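You operate a simulated robot arm through the tools that you are given. There is no shell and no other tool.

You run a simulated robot arm. Do the job below in one go: nothing can be reset, and whatever is moved stays where it is left.

TASK
Hold the mesh with the hooks lever while you move the red rod to 0 cm.
Fine: lock the rod again before the hooks come off; leave the other rods and controls.

It is judged by the outcome, as a careful person would: the job done as asked, and still so three seconds after it is handed in. It fails if anything else is knocked over, pushed out of place, dropped, spilled or broken.

THE ROBOT
A 7-joint arm with a two-finger parallel gripper, fixed in place. Base frame: the origin is at the foot of the arm, x ahead of it, y to its left, z up. Units: mm, degrees, N and s.
Its first joint turns from -166.0 to 166.0 degrees. Payload 3.43 kg.
The TCP is the grasp point between the finger pads, 34 mm short of the fingertips. In the tool frame z runs along the fingers and y along their closing line. Largest opening 128 mm; finger width 24, thickness 12; the body of the gripper, 48 by 130 mm, starts 96 mm behind the TCP.
Orientation is that of the tool frame in the base frame, as [roll, pitch, yaw] about the fixed x, y, z axes, in that order (R = Rz(yaw) Ry(pitch) Rx(roll)). With the fingers straight down and closing along the base's y, the tool's x points along the base's -x, its y along +y and its z along -z.

THE INTERFACE
- The arm moves only by the tool servo_tool. Its argument "motion" is one flat list of numbers, 7 for each row, row after row: the opening, from 0 (shut) to 1 (fully open), then the shift along the base's x, y, z in mm, then the turn, a rotation vector about the base's x, y, z in degrees. In form: [claw, dx, dy, dz, ax, ay, az, claw, dx, dy, dz, ax, ay, az, ...]. A call has 1 to 20 rows; each row is the pose to reach, as a shift and turn from the pose commanded when the call began. Each row takes 0.2 s and may step no farther than 50 mm and 8.6 degrees from the row before; otherwise, or with a gripper value out of range, the whole call is refused. A pose out of reach is approached as far as the arm can. The call stops where the force on the tool passes 90 N (or 10 N more than at its start, if that is more) or the arm is blocked; 0.2 s more then pass. The fingers move at their own pace (about 153 mm/s each) and stop on an object; they squeeze with about 28 N. The grip force told is the motor's: it shows also when the fingers shut on nothing. Time passes only in rows, and 0.2 s behind the last, so rows that repeat a pose let the fingers close. The reply holds the time, the measured pose of the TCP, the force on the tool along the base axes, the opening and the grip force, in the units named above and with some noise, with the torque about the TCP (base axes, N m) and any sound that the robot's microphone picked up.
- Cameras (640 x 400 px; columns grow to the right, rows downward): "scene" is fixed at [221, 650.5, 1776.3]; the picture's right is [-0.80, -0.60, 0.00], its down [-0.37, 0.49, -0.79] and it looks along [0.48, -0.63, -0.61] (base axes); focal length 324 px, centre (320, 200). "wrist" rides on the gripper at [76, -11, -160] in the tool frame; the picture's right is [0.15, 0.99, 0.00], its down [-0.88, 0.13, -0.46] and it looks along [-0.45, 0.07, 0.89] (tool axes); focal length 234 px, centre (320, 200). There is no depth. A picture from a camera that has moved, and an enlarged one, comes with that camera's place and axes in the base frame and with its lens.
- capture(camera): a new picture of that camera. No time passes.
- enlarge(camera, box): a new picture of the part [left, top, right, bottom] of that camera's present view, enlarged. No time passes.
- close_job(): hands the job in; it is judged then, once.

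Places have to be worked out from the pictures, the camera data and where the tool is seen. Open the gripper and draw the arm clear of the work before you hand the job in, unless the task says otherwise.

The tools are called after ">>>" as a command line: name --argument value ..., lists and objects as JSON in quotes. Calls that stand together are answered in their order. servo_tool: Moves the arm, as the interface text tells. Its arguments: {"type":"object","properties":{"motion":{"type":"array"}},"required":["motion"]} The other tools are called the same way: capture (camera) takes a picture; enlarge (camera, box) takes an enlarged picture of a part of a camera's view; close_job () hands the job in.

At the start:

```text
time: 0.0
position: [429.6, -172.8, 968.9]
orientation: [-179.9, -1.2, 148.1]
ft_force: [0.4, -0.1, 0.6]
ft_torque: [0.01, -0.01, -0.01]
width: 128.0
gripper_force: 0.1
```

scene: 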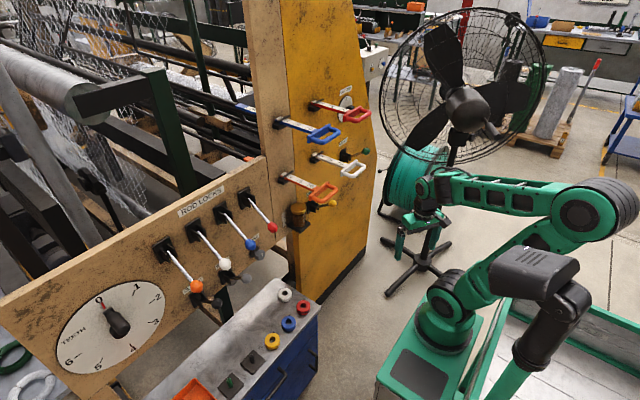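
wrist: 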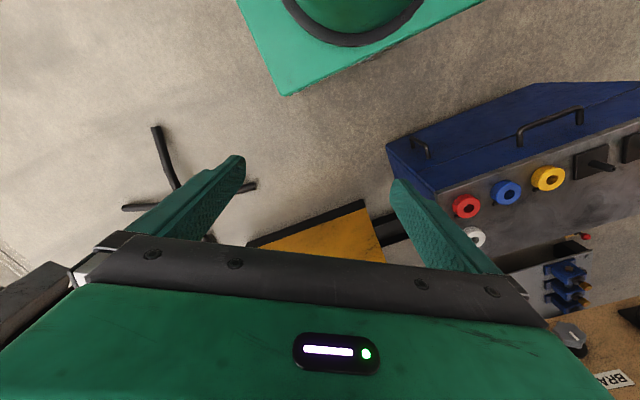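

I'll begin by looking closely at the panel in the scene view before any motion.

>>> enlarge --camera "scene" --box '[240, 70, 400, 170]'

>>> enlarge --camera "scene" --box '[240, 140, 400, 240]'

>>> enlarge --camera "scene" --box '[140, 170, 300, 270]'

>>> enlarge --camera "scene" --box '[40, 260, 200, 360]'

>>> enlarge --camera "scene" --box '[170, 270, 330, 370]'

>>> enlarge --camera "scene" --box '[0, 0, 320, 200]'

```text
4.00 times, centred on (320, 120) of scene
camera zoom: at [221.0, 650.5, 1776.3], right [-0.8, -0.6, 0.0], down [-0.37, 0.49, -0.79], along [0.48, -0.63, -0.61], focal length 1295 px, centre (320, 520)
```

zoom: 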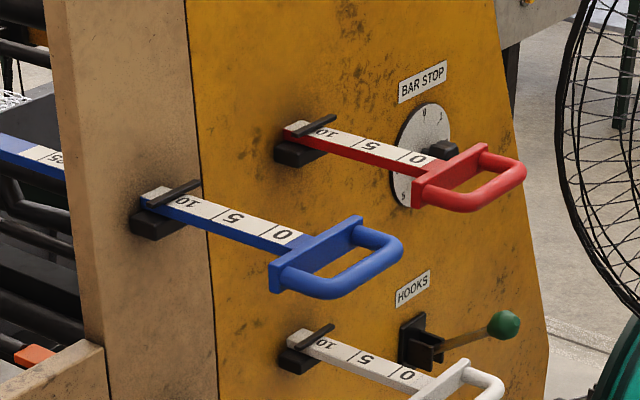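

```text
4.00 times, centred on (320, 190) of scene
camera zoom: at [221.0, 650.5, 1776.3], right [-0.8, -0.6, 0.0], down [-0.37, 0.49, -0.79], along [0.48, -0.63, -0.61], focal length 1295 px, centre (320, 240)
```

zoom: 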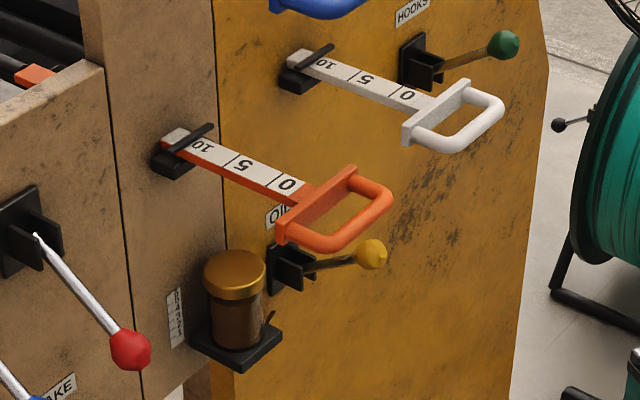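

```text
4.00 times, centred on (220, 220) of scene
camera zoom: at [221.0, 650.5, 1776.3], right [-0.8, -0.6, 0.0], down [-0.37, 0.49, -0.79], along [0.48, -0.63, -0.61], focal length 1295 px, centre (720, 120)
```

zoom: 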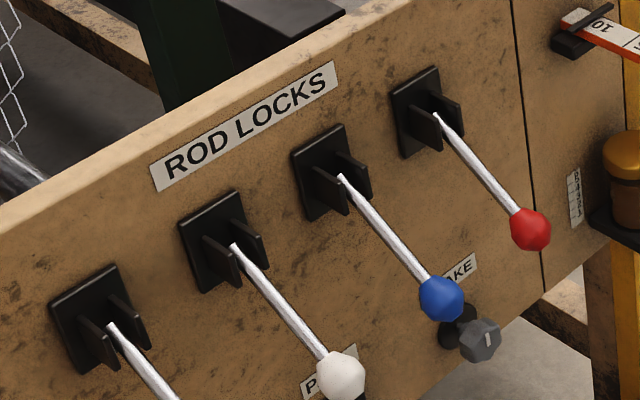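

```text
4.00 times, centred on (120, 310) of scene
camera zoom: at [221.0, 650.5, 1776.3], right [-0.8, -0.6, 0.0], down [-0.37, 0.49, -0.79], along [0.48, -0.63, -0.61], focal length 1295 px, centre (1120, -240)
```

zoom: 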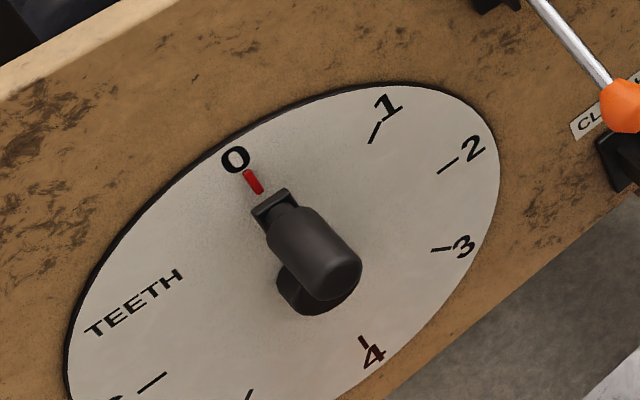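

```text
4.00 times, centred on (250, 320) of scene
camera zoom: at [221.0, 650.5, 1776.3], right [-0.8, -0.6, 0.0], down [-0.37, 0.49, -0.79], along [0.48, -0.63, -0.61], focal length 1295 px, centre (600, -280)
```

zoom: 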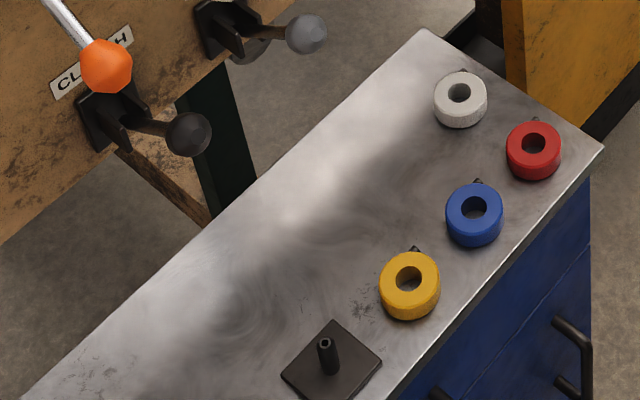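

```text
2.00 times, centred on (160, 100) of scene
camera zoom: at [221.0, 650.5, 1776.3], right [-0.8, -0.6, 0.0], down [-0.37, 0.49, -0.79], along [0.48, -0.63, -0.61], focal length 648 px, centre (640, 400)
```

zoom: 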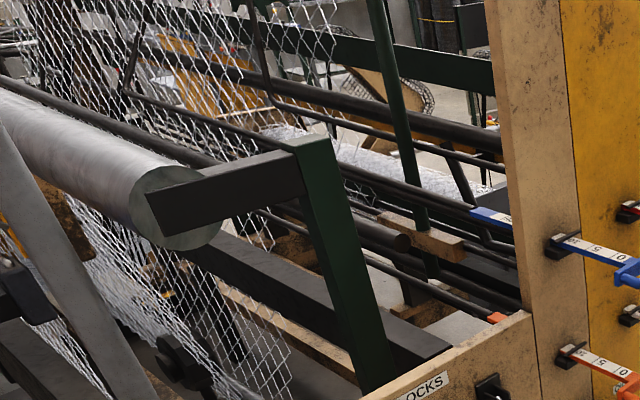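

The ring positions triangulate consistently between the two cameras (bench top near z≈620). I want a closer look at the arm side and the wrist picture before planning.

>>> enlarge --camera "scene" --box '[360, 160, 640, 400]'

>>> enlarge --camera "wrist" --box '[380, 60, 640, 400]'

>>> enlarge --camera "scene" --box '[296, 85, 376, 135]'

>>> enlarge --camera "scene" --box '[320, 135, 380, 185]'

>>> enlarge --camera "scene" --box '[230, 175, 310, 245]'

```text
1.67 times, centred on (500, 280) of scene
camera zoom: at [221.0, 650.5, 1776.3], right [-0.8, -0.6, 0.0], down [-0.37, 0.49, -0.79], along [0.48, -0.63, -0.61], focal length 540 px, centre (20, 67)
```

zoom: 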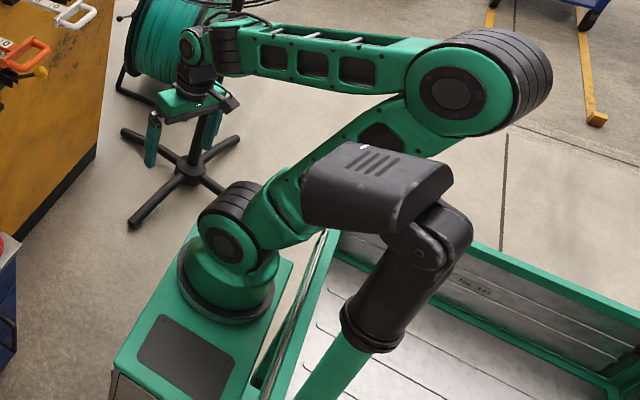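

```text
1.18 times, centred on (510, 230) of wrist
camera zoom: at [362.5, -144.3, 1130.7], right [0.4, 0.92, 0.0], down [0.82, -0.36, 0.44], along [0.4, -0.17, -0.9], focal length 276 px, centre (96, 165)
```

zoom: 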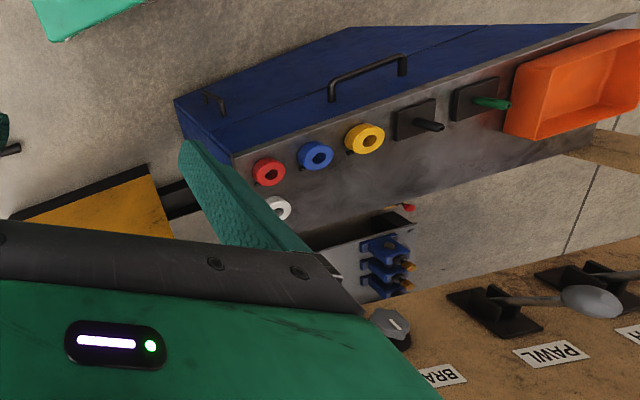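

```text
8.00 times, centred on (336, 110) of scene
camera zoom: at [221.0, 650.5, 1776.3], right [-0.8, -0.6, 0.0], down [-0.37, 0.49, -0.79], along [0.48, -0.63, -0.61], focal length 2590 px, centre (192, 920)
```

zoom: 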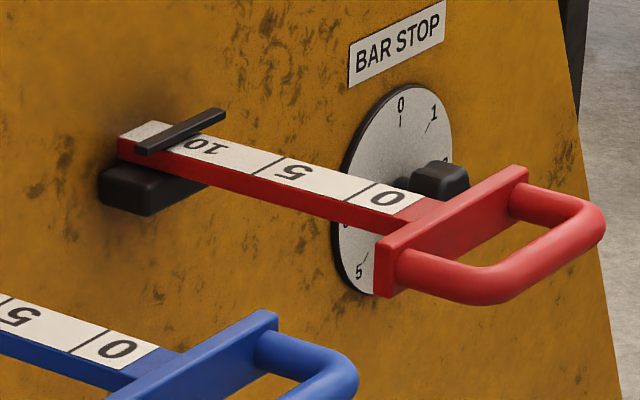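

```text
8.00 times, centred on (350, 160) of scene
camera zoom: at [221.0, 650.5, 1776.3], right [-0.8, -0.6, 0.0], down [-0.37, 0.49, -0.79], along [0.48, -0.63, -0.61], focal length 2590 px, centre (80, 520)
```

zoom: 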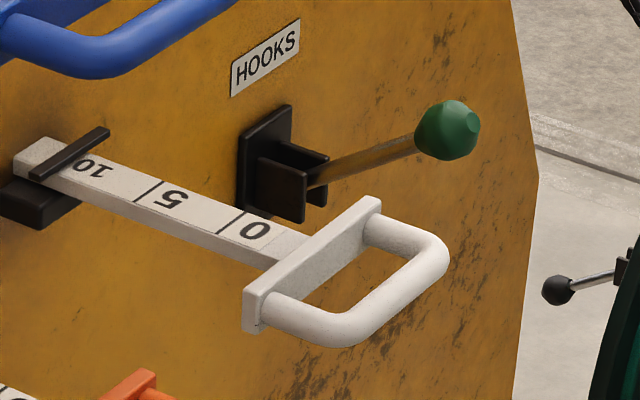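

```text
5.71 times, centred on (270, 210) of scene
camera zoom: at [221.0, 650.5, 1776.3], right [-0.8, -0.6, 0.0], down [-0.37, 0.49, -0.79], along [0.48, -0.63, -0.61], focal length 1850 px, centre (606, 143)
```

zoom: 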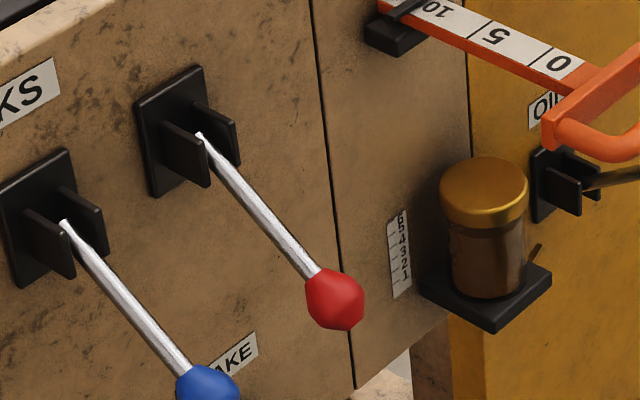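

The panel looks like a plane at roughly x≈940 facing the robot, with rods running along x (red near y≈-285, z≈1320). I'll first yaw the tool square to the base, then start pitching it towards the panel, staying well clear.

>>> servo_tool --motion '[1, 0, 0, 0, 0, 0, 8, 1, 0, 0, 0, 0, 0, 16, 1, 0, 0, 0, 0, 0, 24, 1, 0, 0, 0, 0, 0, 31.9]'

```text
time: 1.0
position: [418.3, -172.5, 973.6]
orientation: [179.6, -0.6, -179.9]
ft_force: [0.2, 0.4, -0.2]
ft_torque: [-0.05, -0.02, -0.01]
width: 128.3
gripper_force: 0.0
```

The tool is square now. Next I pitch it up toward horizontal (pointing +x) while raising slightly, still about 200 mm clear of the handles.

>>> servo_tool --motion '[1, 5, 0, 8, 0, -8, 0, 1, 10, 0, 16, 0, -16, 0, 1, 15, 0, 24, 0, -24, 0, 1, 20, 0, 32, 0, -32, 0, 1, 25, 0, 40, 0, -40, 0, 1, 30, 0, 48, 0, -48, 0, 1, 35, 0, 56, 0, -56, 0, 1, 40, 0, 64, 0, -64, 0, 1, 45, 0, 72, 0, -72, 0, 1, 50, 0, 80, 0, -80, 0, 1, 55, 0, 85, 0, -88, 0, 1, 60, 0, 90, 0, -90, 0, 1, 60, 0, 90, 0, -90, 0]'

>>> capture --camera "wrist"

>>> capture --camera "scene"

```text
time: 2.8
position: [459.2, -256.3, 1056.7]
orientation: [179.1, 45.8, 178.8]
ft_force: [0.4, 0.0, -0.1]
ft_torque: [-0.03, 0.05, 0.0]
width: 127.7
gripper_force: 0.0
out of reach, approached as far as the arm can: row 1, 2, 3, 4, 5, 6, 7, 8
stopped in row 8: the arm was blocked; the commanded pose is now the measured one
```

```text
taken
camera wrist: at [291.6, -266.6, 1114.5], right [-0.09, 0.99, -0.09], down [0.29, 0.12, 0.95], along [0.95, 0.06, -0.3], focal length 234 px, centre (320, 200)
```

wrist: 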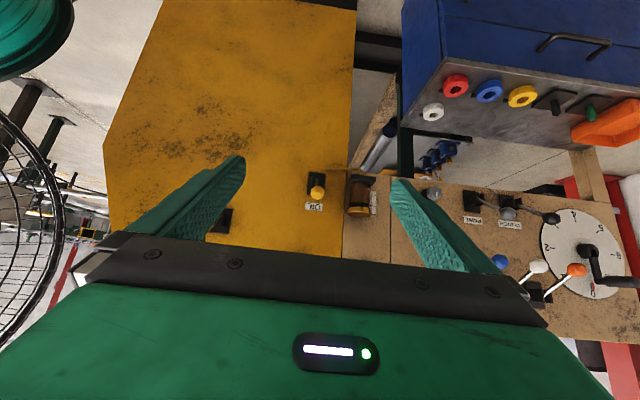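

```text
taken
```

scene: 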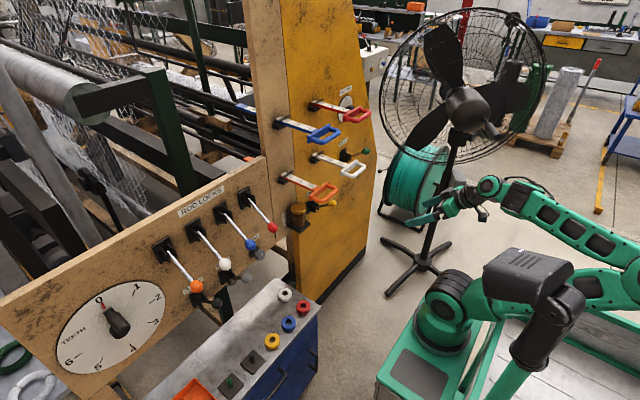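

The arm got blocked pitching so close to its base (pitch is now 45° down). I'll move outward and slightly up first at this tilt, where there's more freedom.

>>> servo_tool --motion '[1, 25, 5, 10, 0, 0, 0, 1, 50, 10, 20, 0, 0, 0, 1, 75, 20, 30, 0, 0, 0, 1, 100, 30, 40, 0, 0, 0, 1, 100, 30, 40, 0, 0, 0]'

>>> capture --camera "scene"

```text
time: 4.0
position: [551.3, -231.1, 1104.5]
orientation: [178.6, 48.2, 178.8]
ft_force: [0.6, -0.6, 0.6]
ft_torque: [0.03, -0.02, 0.06]
width: 128.0
gripper_force: 0.2
```

```text
taken
```

scene: 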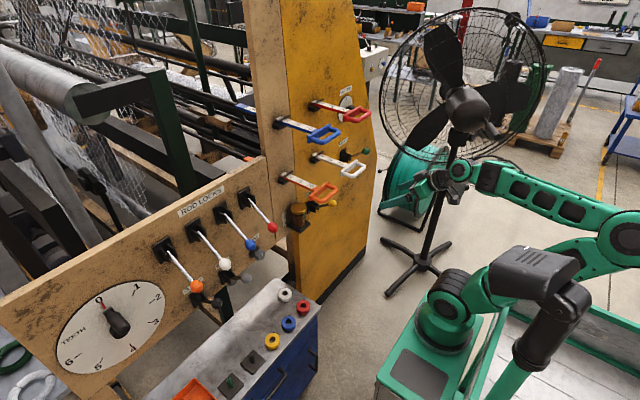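

The arm reached the pose freely. Let me check the gripper in the scene closely to verify my camera calibration and see the arm.

>>> enlarge --camera "scene" --box '[360, 140, 640, 315]'

>>> capture --camera "wrist"

```text
2.29 times, centred on (500, 228) of scene
camera zoom: at [221.0, 650.5, 1776.3], right [-0.8, -0.6, 0.0], down [-0.37, 0.49, -0.79], along [0.48, -0.63, -0.61], focal length 740 px, centre (-91, 137)
```

zoom: 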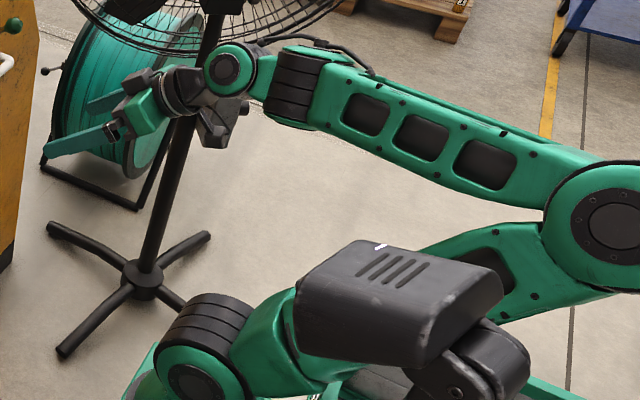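

```text
taken
camera wrist: at [382.7, -242.8, 1155.5], right [-0.09, 0.99, -0.09], down [0.25, 0.11, 0.96], along [0.96, 0.07, -0.26], focal length 234 px, centre (320, 200)
```

wrist: 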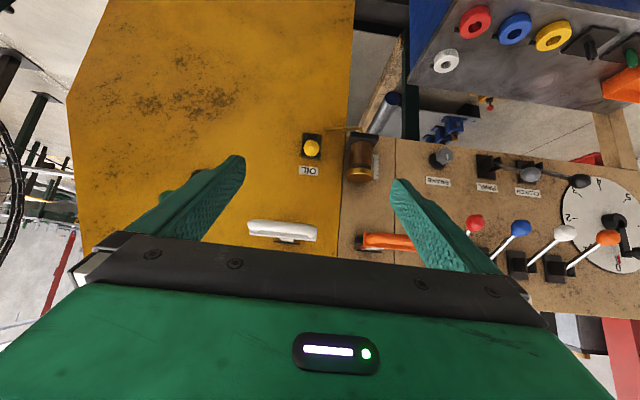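

Calibration checks out: the red lock ball triangulates at about [830, 113, 1048], panel pivot near x≈935. Now I finish pitching to horizontal while moving to an open spot between handle rows.

>>> servo_tool --motion '[1, 10, 8, 15, 0, -8, 0, 1, 20, 16, 30, 0, -16, 0, 1, 30, 24, 45, 0, -24, 0, 1, 40, 32, 60, 0, -32, 0, 1, 50, 40, 75, 0, -40, 0, 1, 60, 50, 95, 0, -42, 0, 1, 60, 50, 95, 0, -42, 0]'

>>> capture --camera "scene"

>>> capture --camera "wrist"

```text
time: 5.6
position: [637.5, -217.2, 1222.7]
orientation: [76.9, 89.2, 77.3]
ft_force: [-0.3, 0.4, 0.1]
ft_torque: [-0.01, 0.0, 0.01]
width: 127.8
gripper_force: 0.0
out of reach, approached as far as the arm can: row 3, 4, 5, 6, 7
```

```text
taken
```

scene: 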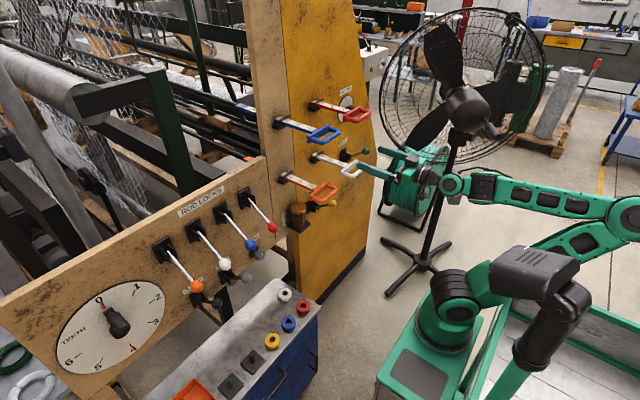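

```text
taken
camera wrist: at [477.5, -228.6, 1146.5], right [-0.01, 0.99, -0.13], down [-0.46, 0.11, 0.88], along [0.89, 0.07, 0.45], focal length 234 px, centre (320, 200)
```

wrist: 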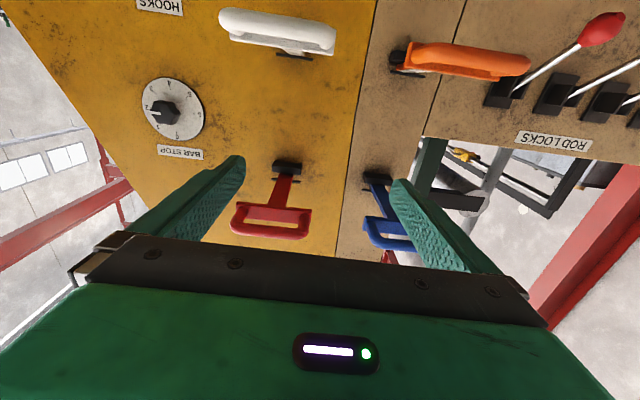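

The tool is horizontal and the wrist view shows the red handle (bar about [735,-270,1326]). As the last rows were clipped, I make a small step to learn what the commanded reference is before heading toward the hooks lever.

>>> servo_tool --motion '[1, 20, -50, 0, 0, 0, 0, 1, 20, -50, 0, 0, 0, 0]'

```text
refused: row 1 steps farther than a row can; nothing moved
```

>>> servo_tool --motion '[1, 20, -40, 0, 0, 0, 0, 1, 20, -40, 0, 0, 0, 0]'

```text
time: 6.2
position: [655.2, -259.2, 1222.1]
orientation: [77.2, 89.2, 77.7]
ft_force: [-0.3, 0.6, 0.8]
ft_torque: [0.01, 0.02, 0.01]
width: 128.2
gripper_force: 0.0
```

The reference follows the measured pose. Now I go to a standoff in front of the hooks lever, [650,-450,1066], keeping fingertips at x<690, clear of the handles.

>>> servo_tool --motion '[1, -1, -32, -26, 0, 0, 0, 1, -2, -64, -52, 0, 0, 0, 1, -3, -96, -78, 0, 0, 0, 1, -4, -128, -104, 0, 0, 0, 1, -5, -160, -130, 0, 0, 0, 1, -7, -193, -156, 0, 0, 0, 1, -7, -193, -156, 0, 0, 0]'

>>> capture --camera "wrist"

>>> capture --camera "scene"

```text
time: 7.8
position: [661.9, -441.9, 1065.1]
orientation: [-152.3, 88.1, -151.7]
ft_force: [-0.3, 0.4, -0.1]
ft_torque: [-0.01, -0.02, -0.01]
width: 128.2
gripper_force: 0.1
```

```text
taken
camera wrist: at [499.4, -456.6, 994.4], right [-0.01, 0.99, -0.16], down [-0.43, 0.14, 0.89], along [0.9, 0.08, 0.42], focal length 234 px, centre (320, 200)
```

wrist: 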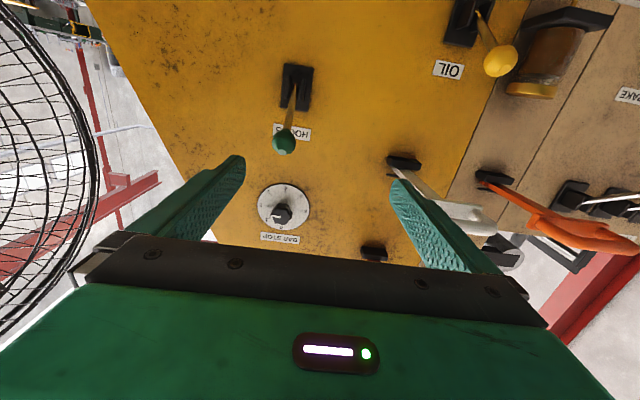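

```text
taken
```

scene: 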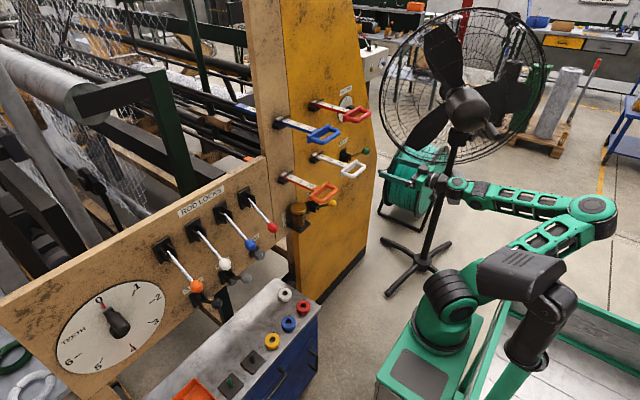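

The green hooks ball triangulates to [832,-492,1067]. I line up with it at x≈700 with a narrower opening and correct the slight droop.

>>> servo_tool --motion '[0.6, 15, -20, 2, 0, -1, 0, 0.6, 30, -40, 2, 0, -2, 0, 0.6, 50, -50, 2, 0, -2, 0, 0.6, 50, -50, 2, 0, -2, 0]'

>>> capture --camera "wrist"

>>> enlarge --camera "scene" --box '[320, 110, 480, 210]'

```text
time: 8.8
position: [701.3, -497.4, 1072.2]
orientation: [4.8, 88.3, 5.3]
ft_force: [0.4, -0.1, -0.3]
ft_torque: [-0.02, 0.01, 0.02]
width: 76.6
gripper_force: 0.1
```

```text
taken
camera wrist: at [544.4, -508.2, 991.9], right [0.0, 0.99, -0.14], down [-0.48, 0.12, 0.87], along [0.88, 0.07, 0.48], focal length 234 px, centre (320, 200)
```

wrist: 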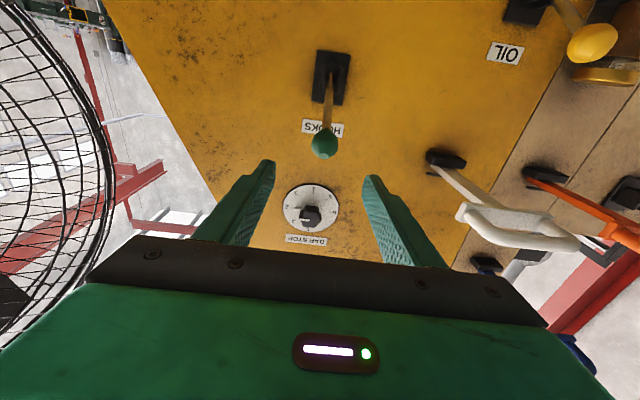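

```text
4.00 times, centred on (400, 160) of scene
camera zoom: at [221.0, 650.5, 1776.3], right [-0.8, -0.6, 0.0], down [-0.37, 0.49, -0.79], along [0.48, -0.63, -0.61], focal length 1295 px, centre (0, 360)
```

zoom: 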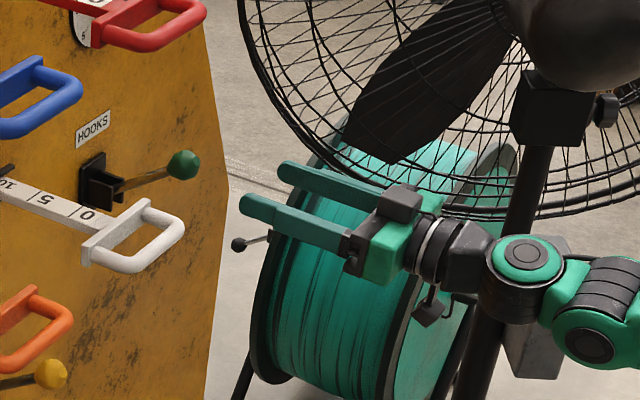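

Ball confirmed at [832,-492,1068], dead ahead. Advance so the pads straddle it, then look.

>>> servo_tool --motion '[0.6, 40, 4, -3, 0, 1, 0, 0.6, 80, 5, -4, 0, 1.5, 0, 0.6, 110, 5, -4, 0, 1.5, 0, 0.6, 131, 5, -4, 0, 1.5, 0, 0.6, 131, 5, -4, 0, 1.5, 0]'

>>> capture --camera "wrist"

>>> enlarge --camera "scene" --box '[300, 110, 460, 210]'

```text
time: 10.0
position: [830.0, -496.8, 1063.8]
orientation: [54.3, 88.9, 54.7]
ft_force: [0.3, 0.3, 0.2]
ft_torque: [-0.01, -0.02, 0.01]
width: 76.8
gripper_force: 0.1
```

```text
taken
camera wrist: at [671.0, -507.7, 988.0], right [-0.01, 0.99, -0.13], down [-0.47, 0.11, 0.88], along [0.88, 0.07, 0.46], focal length 234 px, centre (320, 200)
```

wrist: 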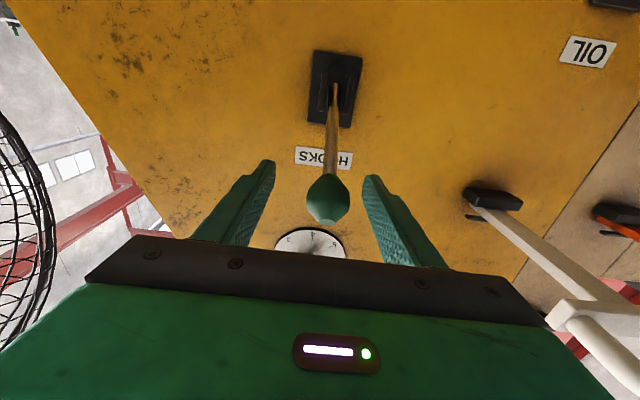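

```text
4.00 times, centred on (380, 160) of scene
camera zoom: at [221.0, 650.5, 1776.3], right [-0.8, -0.6, 0.0], down [-0.37, 0.49, -0.79], along [0.48, -0.63, -0.61], focal length 1295 px, centre (80, 360)
```

zoom: 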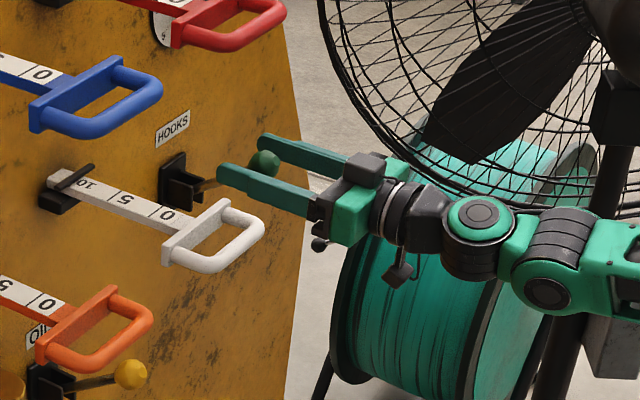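

The ball sits between the pads, slightly toward +y. Centre on it and close.

>>> servo_tool --motion '[0.6, 2, 6, 4, 0, 0, 0, 0.6, 2, 6, 4, 0, 0, 0, 0.2, 2, 6, 4, 0, 0, 0, 0, 2, 6, 4, 0, 0, 0, 0, 2, 6, 4, 0, 0, 0]'

>>> capture --camera "wrist"

```text
time: 11.2
position: [831.7, -490.3, 1069.2]
orientation: [52.9, 89.0, 53.5]
ft_force: [1.5, 1.4, -0.7]
ft_torque: [0.03, -0.04, 0.02]
width: 32.5
gripper_force: 45.4
```

```text
taken
camera wrist: at [673.0, -501.4, 991.8], right [-0.01, 0.99, -0.13], down [-0.47, 0.11, 0.88], along [0.88, 0.07, 0.46], focal length 234 px, centre (320, 200)
```

wrist: 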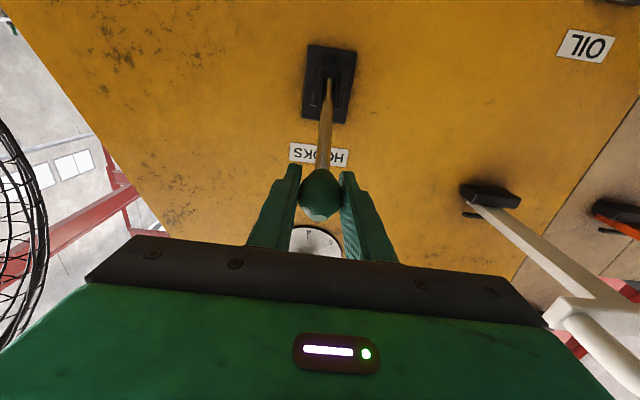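

Gripped (32.5 mm wide). Now draw the lever down along its arc about the pivot near (931, 993), first part only, watching force.

>>> servo_tool --motion '[0, -5.5, 0, -8, 0, 0, 0, 0, -10.3, 0, -16.5, 0, 0, 0, 0, -14.5, 0, -25, 0, 0, 0, 0, -18, 0, -34, 0, 0, 0]'

>>> capture --camera "wrist"

```text
time: 12.2
position: [813.5, -490.5, 1035.3]
orientation: [54.0, 88.8, 54.7]
ft_force: [10.2, 2.9, 9.1]
ft_torque: [0.22, -1.21, 0.04]
width: 32.7
gripper_force: 44.8
```

```text
taken
camera wrist: at [655.2, -501.5, 957.8], right [-0.01, 0.99, -0.13], down [-0.47, 0.11, 0.88], along [0.88, 0.07, 0.46], focal length 234 px, centre (320, 200)
```

wrist: 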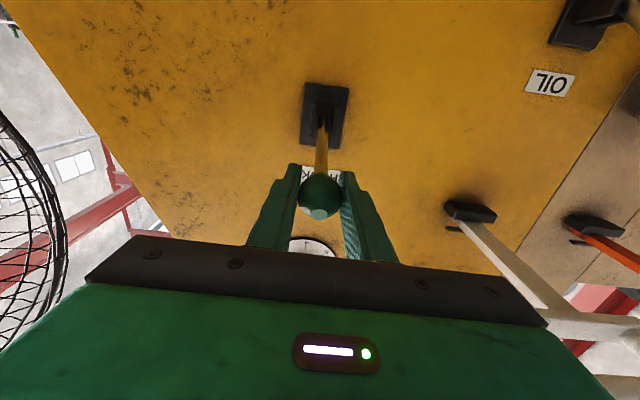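

The lever follows with moderate force (a bit of outward pull). Continue with slightly less outward travel.

>>> servo_tool --motion '[0, -2, 0, -10, 0, 0, 0, 0, -3, 0, -20, 0, 0, 0, 0, -3, 0, -30, 0, 0, 0, 0, -3, 0, -40, 0, 0, 0, 0, -2, 0, -50, 0, 0, 0, 0, 0, 0, -60, 0, 0, 0]'

>>> capture --camera "wrist"

```text
time: 13.6
position: [811.6, -489.7, 975.9]
orientation: [56.6, 89.1, 57.1]
ft_force: [-9.4, 10.2, 6.3]
ft_torque: [0.24, -1.1, -0.06]
width: 32.4
gripper_force: 45.6
```

```text
taken
camera wrist: at [653.6, -501.4, 898.2], right [-0.01, 0.99, -0.13], down [-0.47, 0.11, 0.88], along [0.88, 0.07, 0.46], focal length 234 px, centre (320, 200)
```

wrist: 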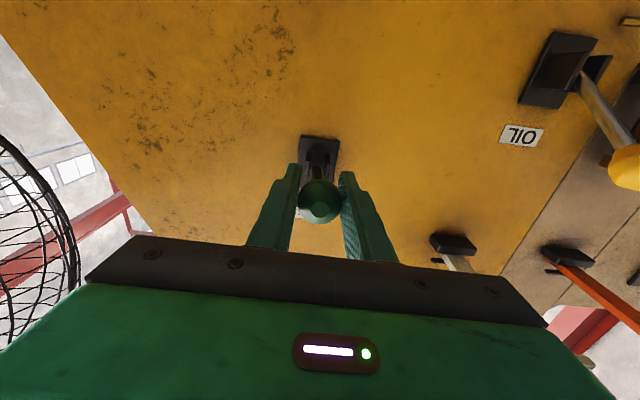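

Past horizontal now. Continue down the lower half of the arc in small rows.

>>> servo_tool --motion '[0, 0, 0, -10, 0, 0, 0, 0, 2, 0, -20, 0, 0, 0, 0, 6, 0, -30, 0, 0, 0, 0, 10, 0, -39, 0, 0, 0]'

>>> capture --camera "wrist"

>>> enlarge --camera "scene" --box '[300, 110, 460, 210]'

```text
time: 14.6
position: [823.3, -489.5, 936.3]
orientation: [48.4, 89.1, 49.0]
ft_force: [12.6, 4.3, 13.7]
ft_torque: [0.13, -0.98, 0.0]
width: 32.6
gripper_force: 45.0
```

```text
taken
camera wrist: at [664.3, -501.3, 859.8], right [-0.01, 0.99, -0.13], down [-0.47, 0.11, 0.88], along [0.88, 0.07, 0.46], focal length 234 px, centre (320, 200)
```

wrist: 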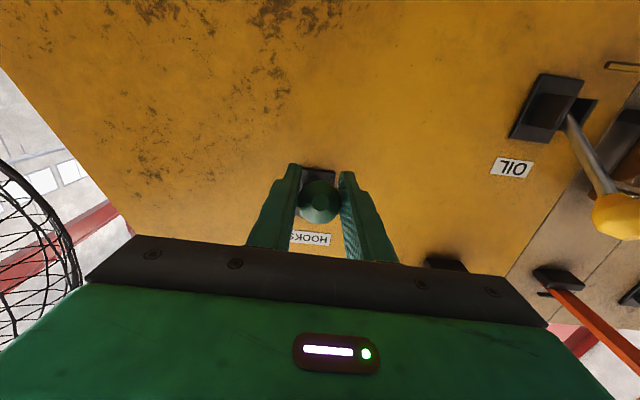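

```text
4.00 times, centred on (380, 160) of scene
camera zoom: at [221.0, 650.5, 1776.3], right [-0.8, -0.6, 0.0], down [-0.37, 0.49, -0.79], along [0.48, -0.63, -0.61], focal length 1295 px, centre (80, 360)
```

zoom: 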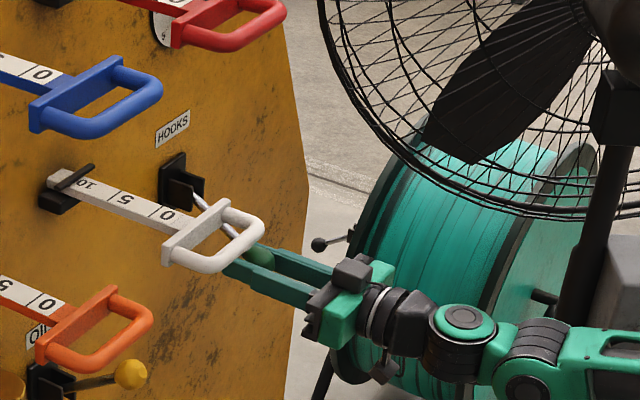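

The lever is now clearly pointing downward. A few more small steps until it reaches its stop.

>>> servo_tool --motion '[0, 6, 0, -8, 0, 0, 0, 0, 12, 0, -15, 0, 0, 0]'

```text
time: 15.2
position: [833.4, -489.0, 924.2]
orientation: [43.9, 88.9, 44.4]
ft_force: [-38.7, 14.9, 19.2]
ft_torque: [-0.1, -0.34, 0.11]
width: 32.7
gripper_force: 45.0
```

Force rose along x, suggesting the lever is at or near its stop. I ease back slightly and look.

>>> servo_tool --motion '[0, -4, 0, -1, 0, 0, 0, 0, -4, 0, -3, 0, 0, 0]'

>>> capture --camera "wrist"

>>> enlarge --camera "scene" --box '[320, 130, 400, 190]'

>>> enlarge --camera "scene" --box '[0, 0, 320, 200]'

```text
time: 15.8
position: [831.8, -490.2, 923.6]
orientation: [35.9, 88.7, 36.5]
ft_force: [28.6, -1.0, 32.5]
ft_torque: [-0.04, 0.32, 0.03]
width: 32.7
gripper_force: 44.8
```

```text
taken
camera wrist: at [673.2, -501.2, 844.4], right [-0.01, 0.99, -0.13], down [-0.47, 0.12, 0.87], along [0.88, 0.07, 0.47], focal length 234 px, centre (320, 200)
```

wrist: 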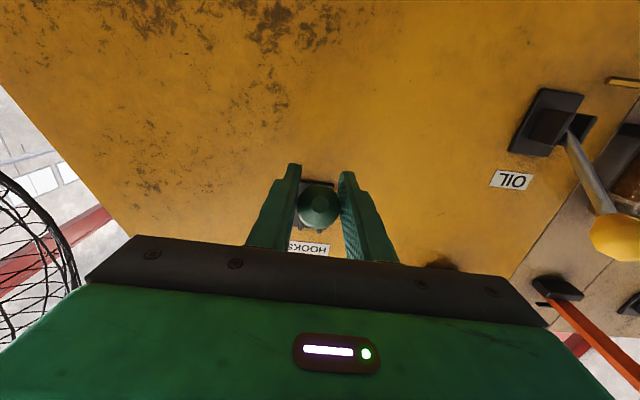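

```text
6.67 times, centred on (360, 160) of scene
camera zoom: at [221.0, 650.5, 1776.3], right [-0.8, -0.6, 0.0], down [-0.37, 0.49, -0.79], along [0.48, -0.63, -0.61], focal length 2158 px, centre (53, 467)
```

zoom: 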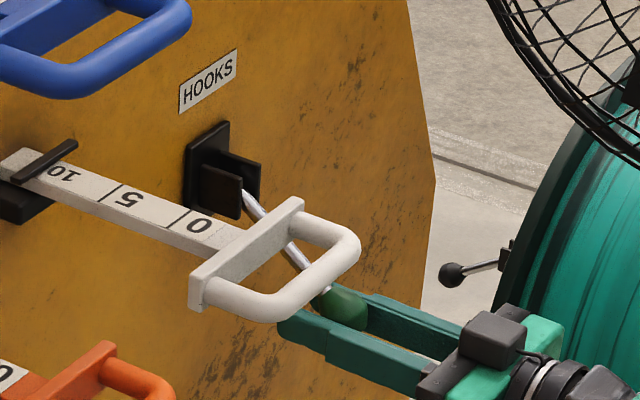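

```text
2.00 times, centred on (160, 100) of scene
camera zoom: at [221.0, 650.5, 1776.3], right [-0.8, -0.6, 0.0], down [-0.37, 0.49, -0.79], along [0.48, -0.63, -0.61], focal length 648 px, centre (640, 400)
```

zoom: 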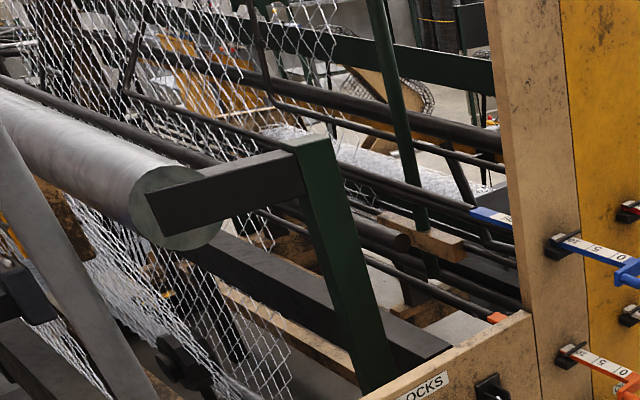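

The lever points down against its lower stop (upward reaction), matching the "engaged" down position of the rod locks. I relax the strain and open the fingers to see whether it stays.

>>> servo_tool --motion '[0, 2, 0, 3, 0, 0, 0, 0.3, 2, 0, 3, 0, 0, 0, 0.6, 2, 0, 3, 0, 0, 0, 0.6, 2, 0, 3, 0, 0, 0, 0.6, -20, 0, 3, 0, 0, 0, 0.6, -60, 0, 3, 0, 0, 0, 0.6, -100, 0, 3, 0, 0, 0, 0.6, -140, 0, 3, 0, 0, 0]'

>>> capture --camera "wrist"

>>> capture --camera "scene"

```text
time: 17.8
position: [727.7, -455.4, 916.6]
orientation: [73.7, 88.6, 79.6]
ft_force: [0.0, 0.2, 0.4]
ft_torque: [0.02, 0.04, -0.07]
width: 76.5
gripper_force: 0.2
stopped in row 8: the arm was blocked; the commanded pose is now the measured one
```

```text
taken
camera wrist: at [569.6, -481.7, 840.1], right [-0.1, 0.99, -0.12], down [-0.47, 0.06, 0.88], along [0.88, 0.15, 0.46], focal length 234 px, centre (320, 200)
```

wrist: 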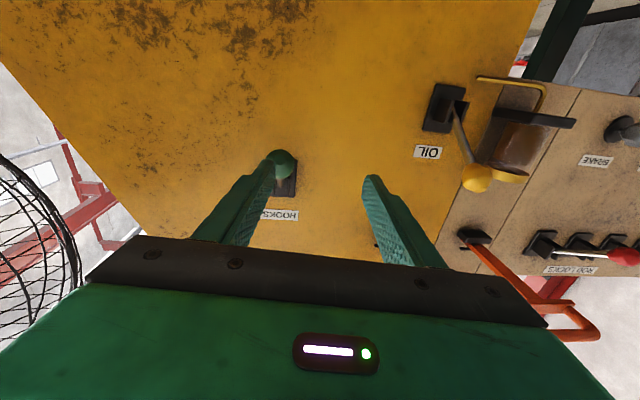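

```text
taken
```

scene: 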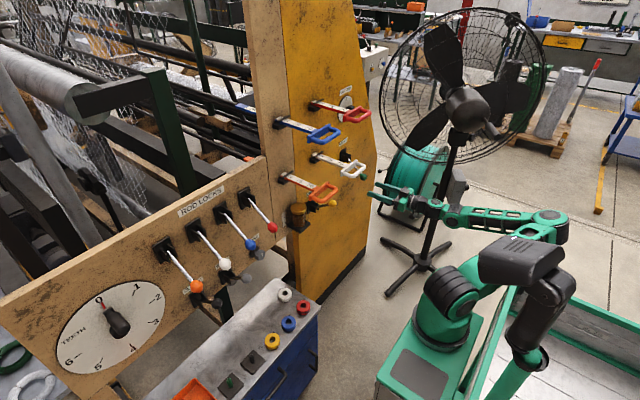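

The lever stays down and I'm clear of it, but the arm reported being blocked while backing off. Let me inspect the elbow region.

>>> enlarge --camera "scene" --box '[380, 170, 620, 400]'

>>> enlarge --camera "scene" --box '[300, 90, 400, 190]'

```text
1.74 times, centred on (500, 285) of scene
camera zoom: at [221.0, 650.5, 1776.3], right [-0.8, -0.6, 0.0], down [-0.37, 0.49, -0.79], along [0.48, -0.63, -0.61], focal length 563 px, centre (7, 52)
```

zoom: 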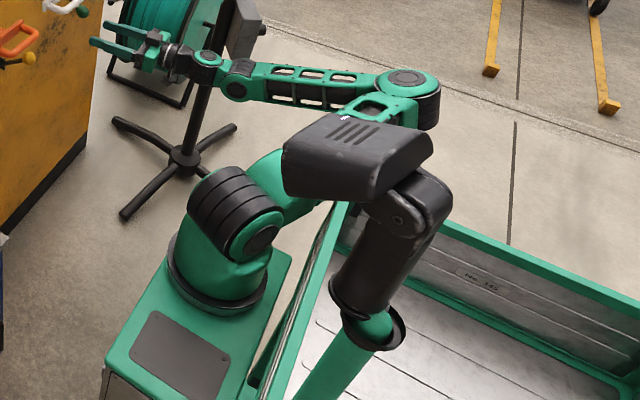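

```text
4.00 times, centred on (350, 140) of scene
camera zoom: at [221.0, 650.5, 1776.3], right [-0.8, -0.6, 0.0], down [-0.37, 0.49, -0.79], along [0.48, -0.63, -0.61], focal length 1295 px, centre (200, 440)
```

zoom: 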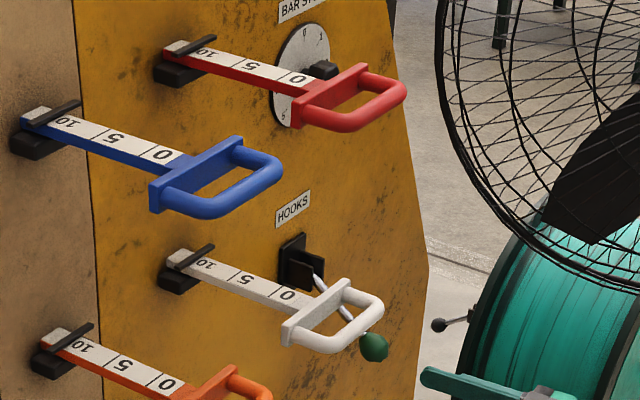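

Hooks lever is latched down; other rods untouched. Next I travel to the red lock, in front of and below the handles, tilting the tool ~30° down where the reach is freer and removing the small yaw error.

>>> servo_tool --motion '[0.6, -9, 38, 8, 0, 4, -1, 0.6, -18, 76, 16, 0, 8, -2, 0.6, -27, 114, 24, 0, 12, -3, 0.6, -36, 152, 32, 0, 16, -4, 0.6, -45, 190, 40, 0, 20, -5, 0.6, -54, 228, 48, 0, 24, -5.5, 0.6, -63, 266, 56, 0, 28, -5.5, 0.6, -67, 304, 63, 0, 30, -5.5, 0.6, -67, 304, 63, 0, 30, -5.5]'

>>> capture --camera "wrist"

>>> capture --camera "scene"

```text
time: 19.8
position: [703.4, -213.6, 1025.2]
orientation: [177.5, 60.8, 176.0]
ft_force: [0.3, -3.1, -1.5]
ft_torque: [0.14, 0.03, 0.31]
width: 76.9
gripper_force: 0.0
out of reach, approached as far as the arm can: row 4, 5, 6, 7, 8, 9
```

```text
taken
camera wrist: at [525.5, -219.3, 1036.5], right [-0.04, 0.99, -0.11], down [0.03, 0.11, 0.99], along [1.0, 0.03, -0.04], focal length 234 px, centre (320, 200)
```

wrist: 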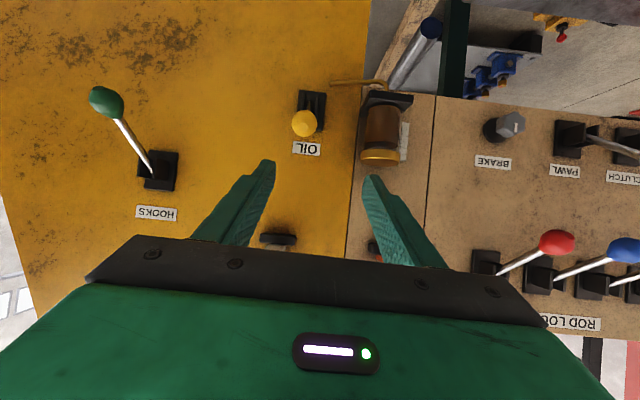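

```text
taken
```

scene: 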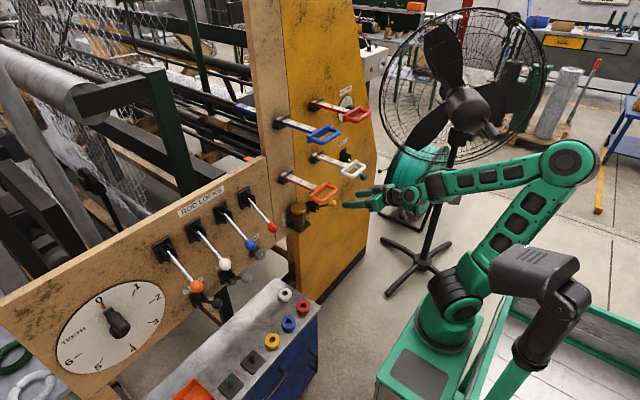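

Now at [703,-214,1025] tilted 30° down. I slide along +y at z≈1000, below the orange handle, to a standoff before the red lock ball.

>>> servo_tool --motion '[0.6, 0, 20, -12, 0, 0, 1, 0.6, 0, 60, -25, 0, 0, 2, 0.6, 0, 100, -25, 0, 0, 2, 0.6, 0, 140, -25, 0, 0, 2, 0.6, 0, 180, -25, 0, 0, 2, 0.6, 0, 220, -25, 0, 0, 2, 0.6, 0, 260, -25, 0, 0, 2, 0.6, 0, 300, -25, 0, 0, 2, 0.6, 0, 327, -25, 0, 0, 2, 0.6, 0, 327, -25, 0, 0, 2]'

>>> capture --camera "wrist"

>>> capture --camera "scene"

```text
time: 22.2
position: [663.4, 187.0, 1008.1]
orientation: [177.4, 61.9, -174.6]
ft_force: [0.8, -0.4, 1.7]
ft_torque: [0.0, 0.13, 0.13]
width: 76.8
gripper_force: 0.1
out of reach, approached as far as the arm can: row 1, 2, 3, 4, 5, 6, 7, 8
stopped in row 10: the arm was blocked; the commanded pose is now the measured one
```

```text
taken
camera wrist: at [489.5, 150.6, 1016.1], right [-0.2, 0.97, -0.11], down [0.0, 0.11, 0.99], along [0.98, 0.2, -0.02], focal length 234 px, centre (320, 200)
```

wrist: 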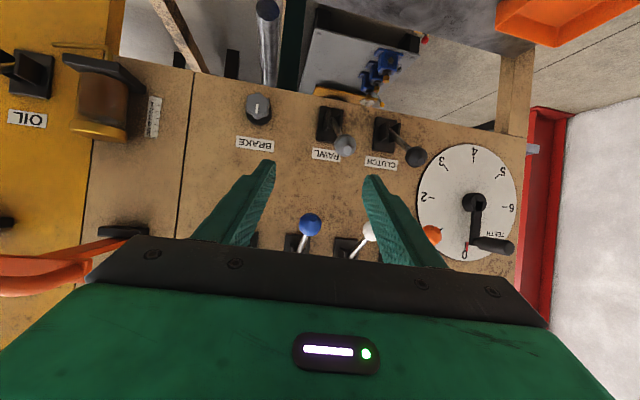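

```text
taken
```

scene: 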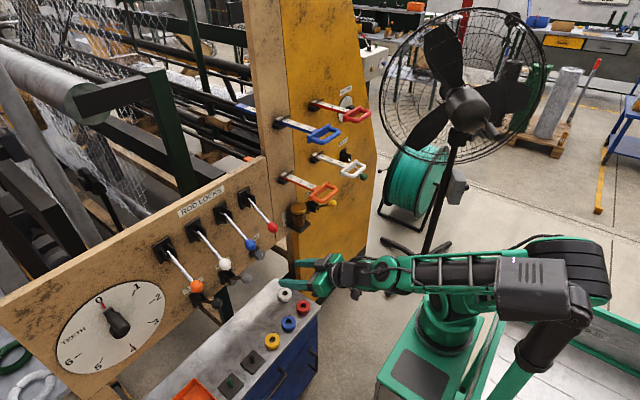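

It overshot to y≈187 with a yaw of ~11° because of reach clipping, but nothing was touched. I correct to y≈113 farther out (x≈705) and straighten.

>>> servo_tool --motion '[0.6, 14, -25, 0, 0, 0, -4, 0.6, 28, -50, 0, 0, 0, -8, 0.6, 42, -74, 0, 0, 0, -11, 0.6, 42, -74, 0, 0, 0, -11]'

>>> capture --camera "wrist"

>>> enlarge --camera "scene" --box '[180, 150, 420, 310]'

```text
time: 23.2
position: [709.1, 108.9, 1006.3]
orientation: [178.2, 62.1, 175.2]
ft_force: [0.0, 0.4, -0.1]
ft_torque: [0.0, 0.03, 0.02]
width: 76.9
gripper_force: 0.2
```

```text
taken
camera wrist: at [532.4, 107.1, 1014.0], right [-0.01, 0.99, -0.11], down [0.02, 0.11, 0.99], along [1.0, 0.01, -0.02], focal length 234 px, centre (320, 200)
```

wrist: 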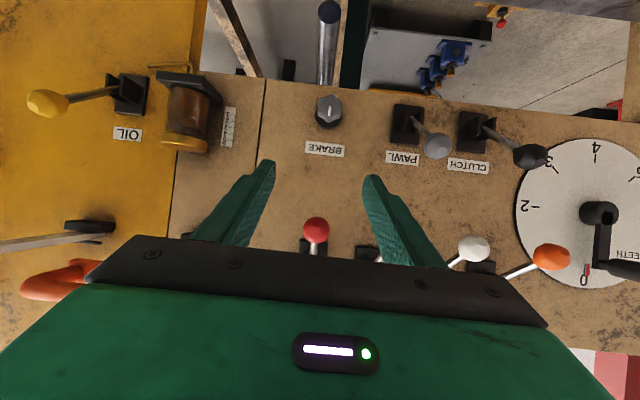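

```text
2.50 times, centred on (300, 230) of scene
camera zoom: at [221.0, 650.5, 1776.3], right [-0.8, -0.6, 0.0], down [-0.37, 0.49, -0.79], along [0.48, -0.63, -0.61], focal length 809 px, centre (370, 125)
```

zoom: 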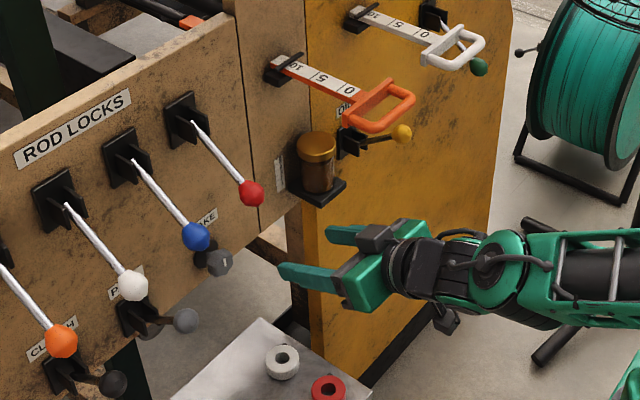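

Red lock ball confirmed at [830,110,1047], centred between the fingers. Advance to straddle it.

>>> servo_tool --motion '[0.6, 40, 1, 14, 0, 0, 0, 0.6, 80, 1, 28, 0, 0, 0, 0.6, 119, 1, 41, 0, 0, 0, 0.6, 119, 1, 41, 0, 0, 0]'

>>> capture --camera "wrist"

>>> enlarge --camera "scene" --box '[180, 170, 340, 270]'

```text
time: 24.2
position: [831.6, 101.7, 1041.6]
orientation: [176.0, 61.0, 172.2]
ft_force: [-0.2, -0.6, 0.2]
ft_torque: [-0.01, 0.01, -0.02]
width: 77.0
gripper_force: 0.1
```

```text
taken
camera wrist: at [655.3, 103.4, 1052.4], right [0.0, 1.0, -0.1], down [0.03, 0.09, 0.99], along [1.0, -0.01, -0.03], focal length 234 px, centre (320, 200)
```

wrist: 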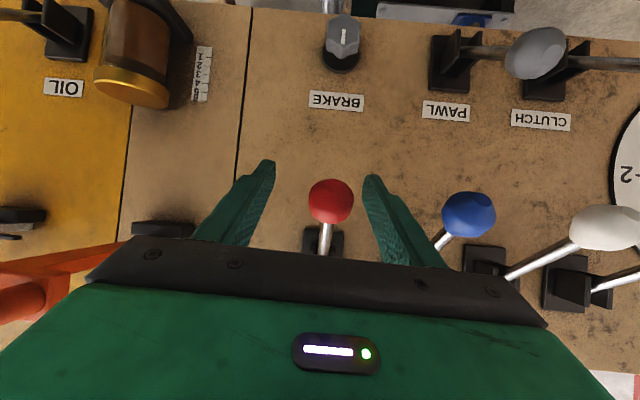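

```text
4.00 times, centred on (260, 220) of scene
camera zoom: at [221.0, 650.5, 1776.3], right [-0.8, -0.6, 0.0], down [-0.37, 0.49, -0.79], along [0.48, -0.63, -0.61], focal length 1295 px, centre (560, 120)
```

zoom: 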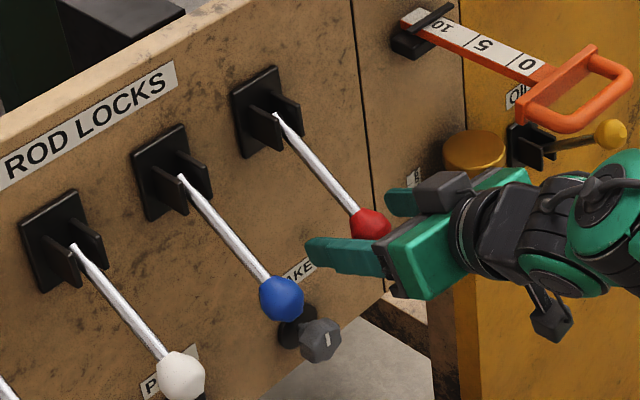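

Ball is at [830,110,1047]; TCP is 8 mm to its right and 5 mm low. Centre and grip.

>>> servo_tool --motion '[0.6, -1, 8, 5, 0, 0, 1, 0.6, -1, 8, 5, 0, 0, 1, 0.25, -1, 8, 5, 0, 0, 1, 0, -1, 8, 5, 0, 0, 1, 0, -1, 8, 5, 0, 0, 1]'

>>> capture --camera "wrist"

```text
time: 25.4
position: [831.0, 109.5, 1047.7]
orientation: [175.8, 61.1, 173.1]
ft_force: [4.2, 10.8, 1.8]
ft_torque: [0.1, 0.11, -0.04]
width: 32.1
gripper_force: 44.6
```

```text
taken
camera wrist: at [653.8, 108.3, 1057.6], right [-0.02, 1.0, -0.09], down [0.03, 0.09, 1.0], along [1.0, 0.01, -0.03], focal length 234 px, centre (320, 200)
```

wrist: 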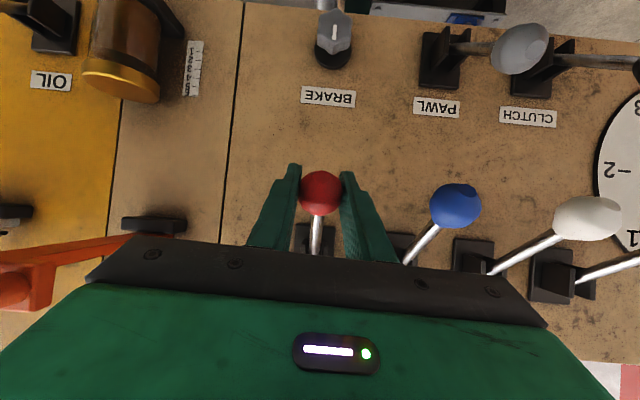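

Gripped at 32 mm. Now lift the red lock lever along its arc, in stages.

>>> servo_tool --motion '[0, -5, 0, 8, 0, 0, 0, 0, -9.5, 0, 17, 0, 0, 0, 0, -13.5, 0, 26, 0, 0, 0, 0, -17, 0, 35, 0, 0, 0, 0, -19.5, 0, 45, 0, 0, 0, 0, -21.5, 0, 55, 0, 0, 0]'

```text
time: 26.8
position: [811.0, 109.6, 1103.1]
orientation: [175.4, 61.1, 173.0]
ft_force: [2.2, 25.7, -9.7]
ft_torque: [0.16, 0.98, -0.12]
width: 32.1
gripper_force: 44.7
```

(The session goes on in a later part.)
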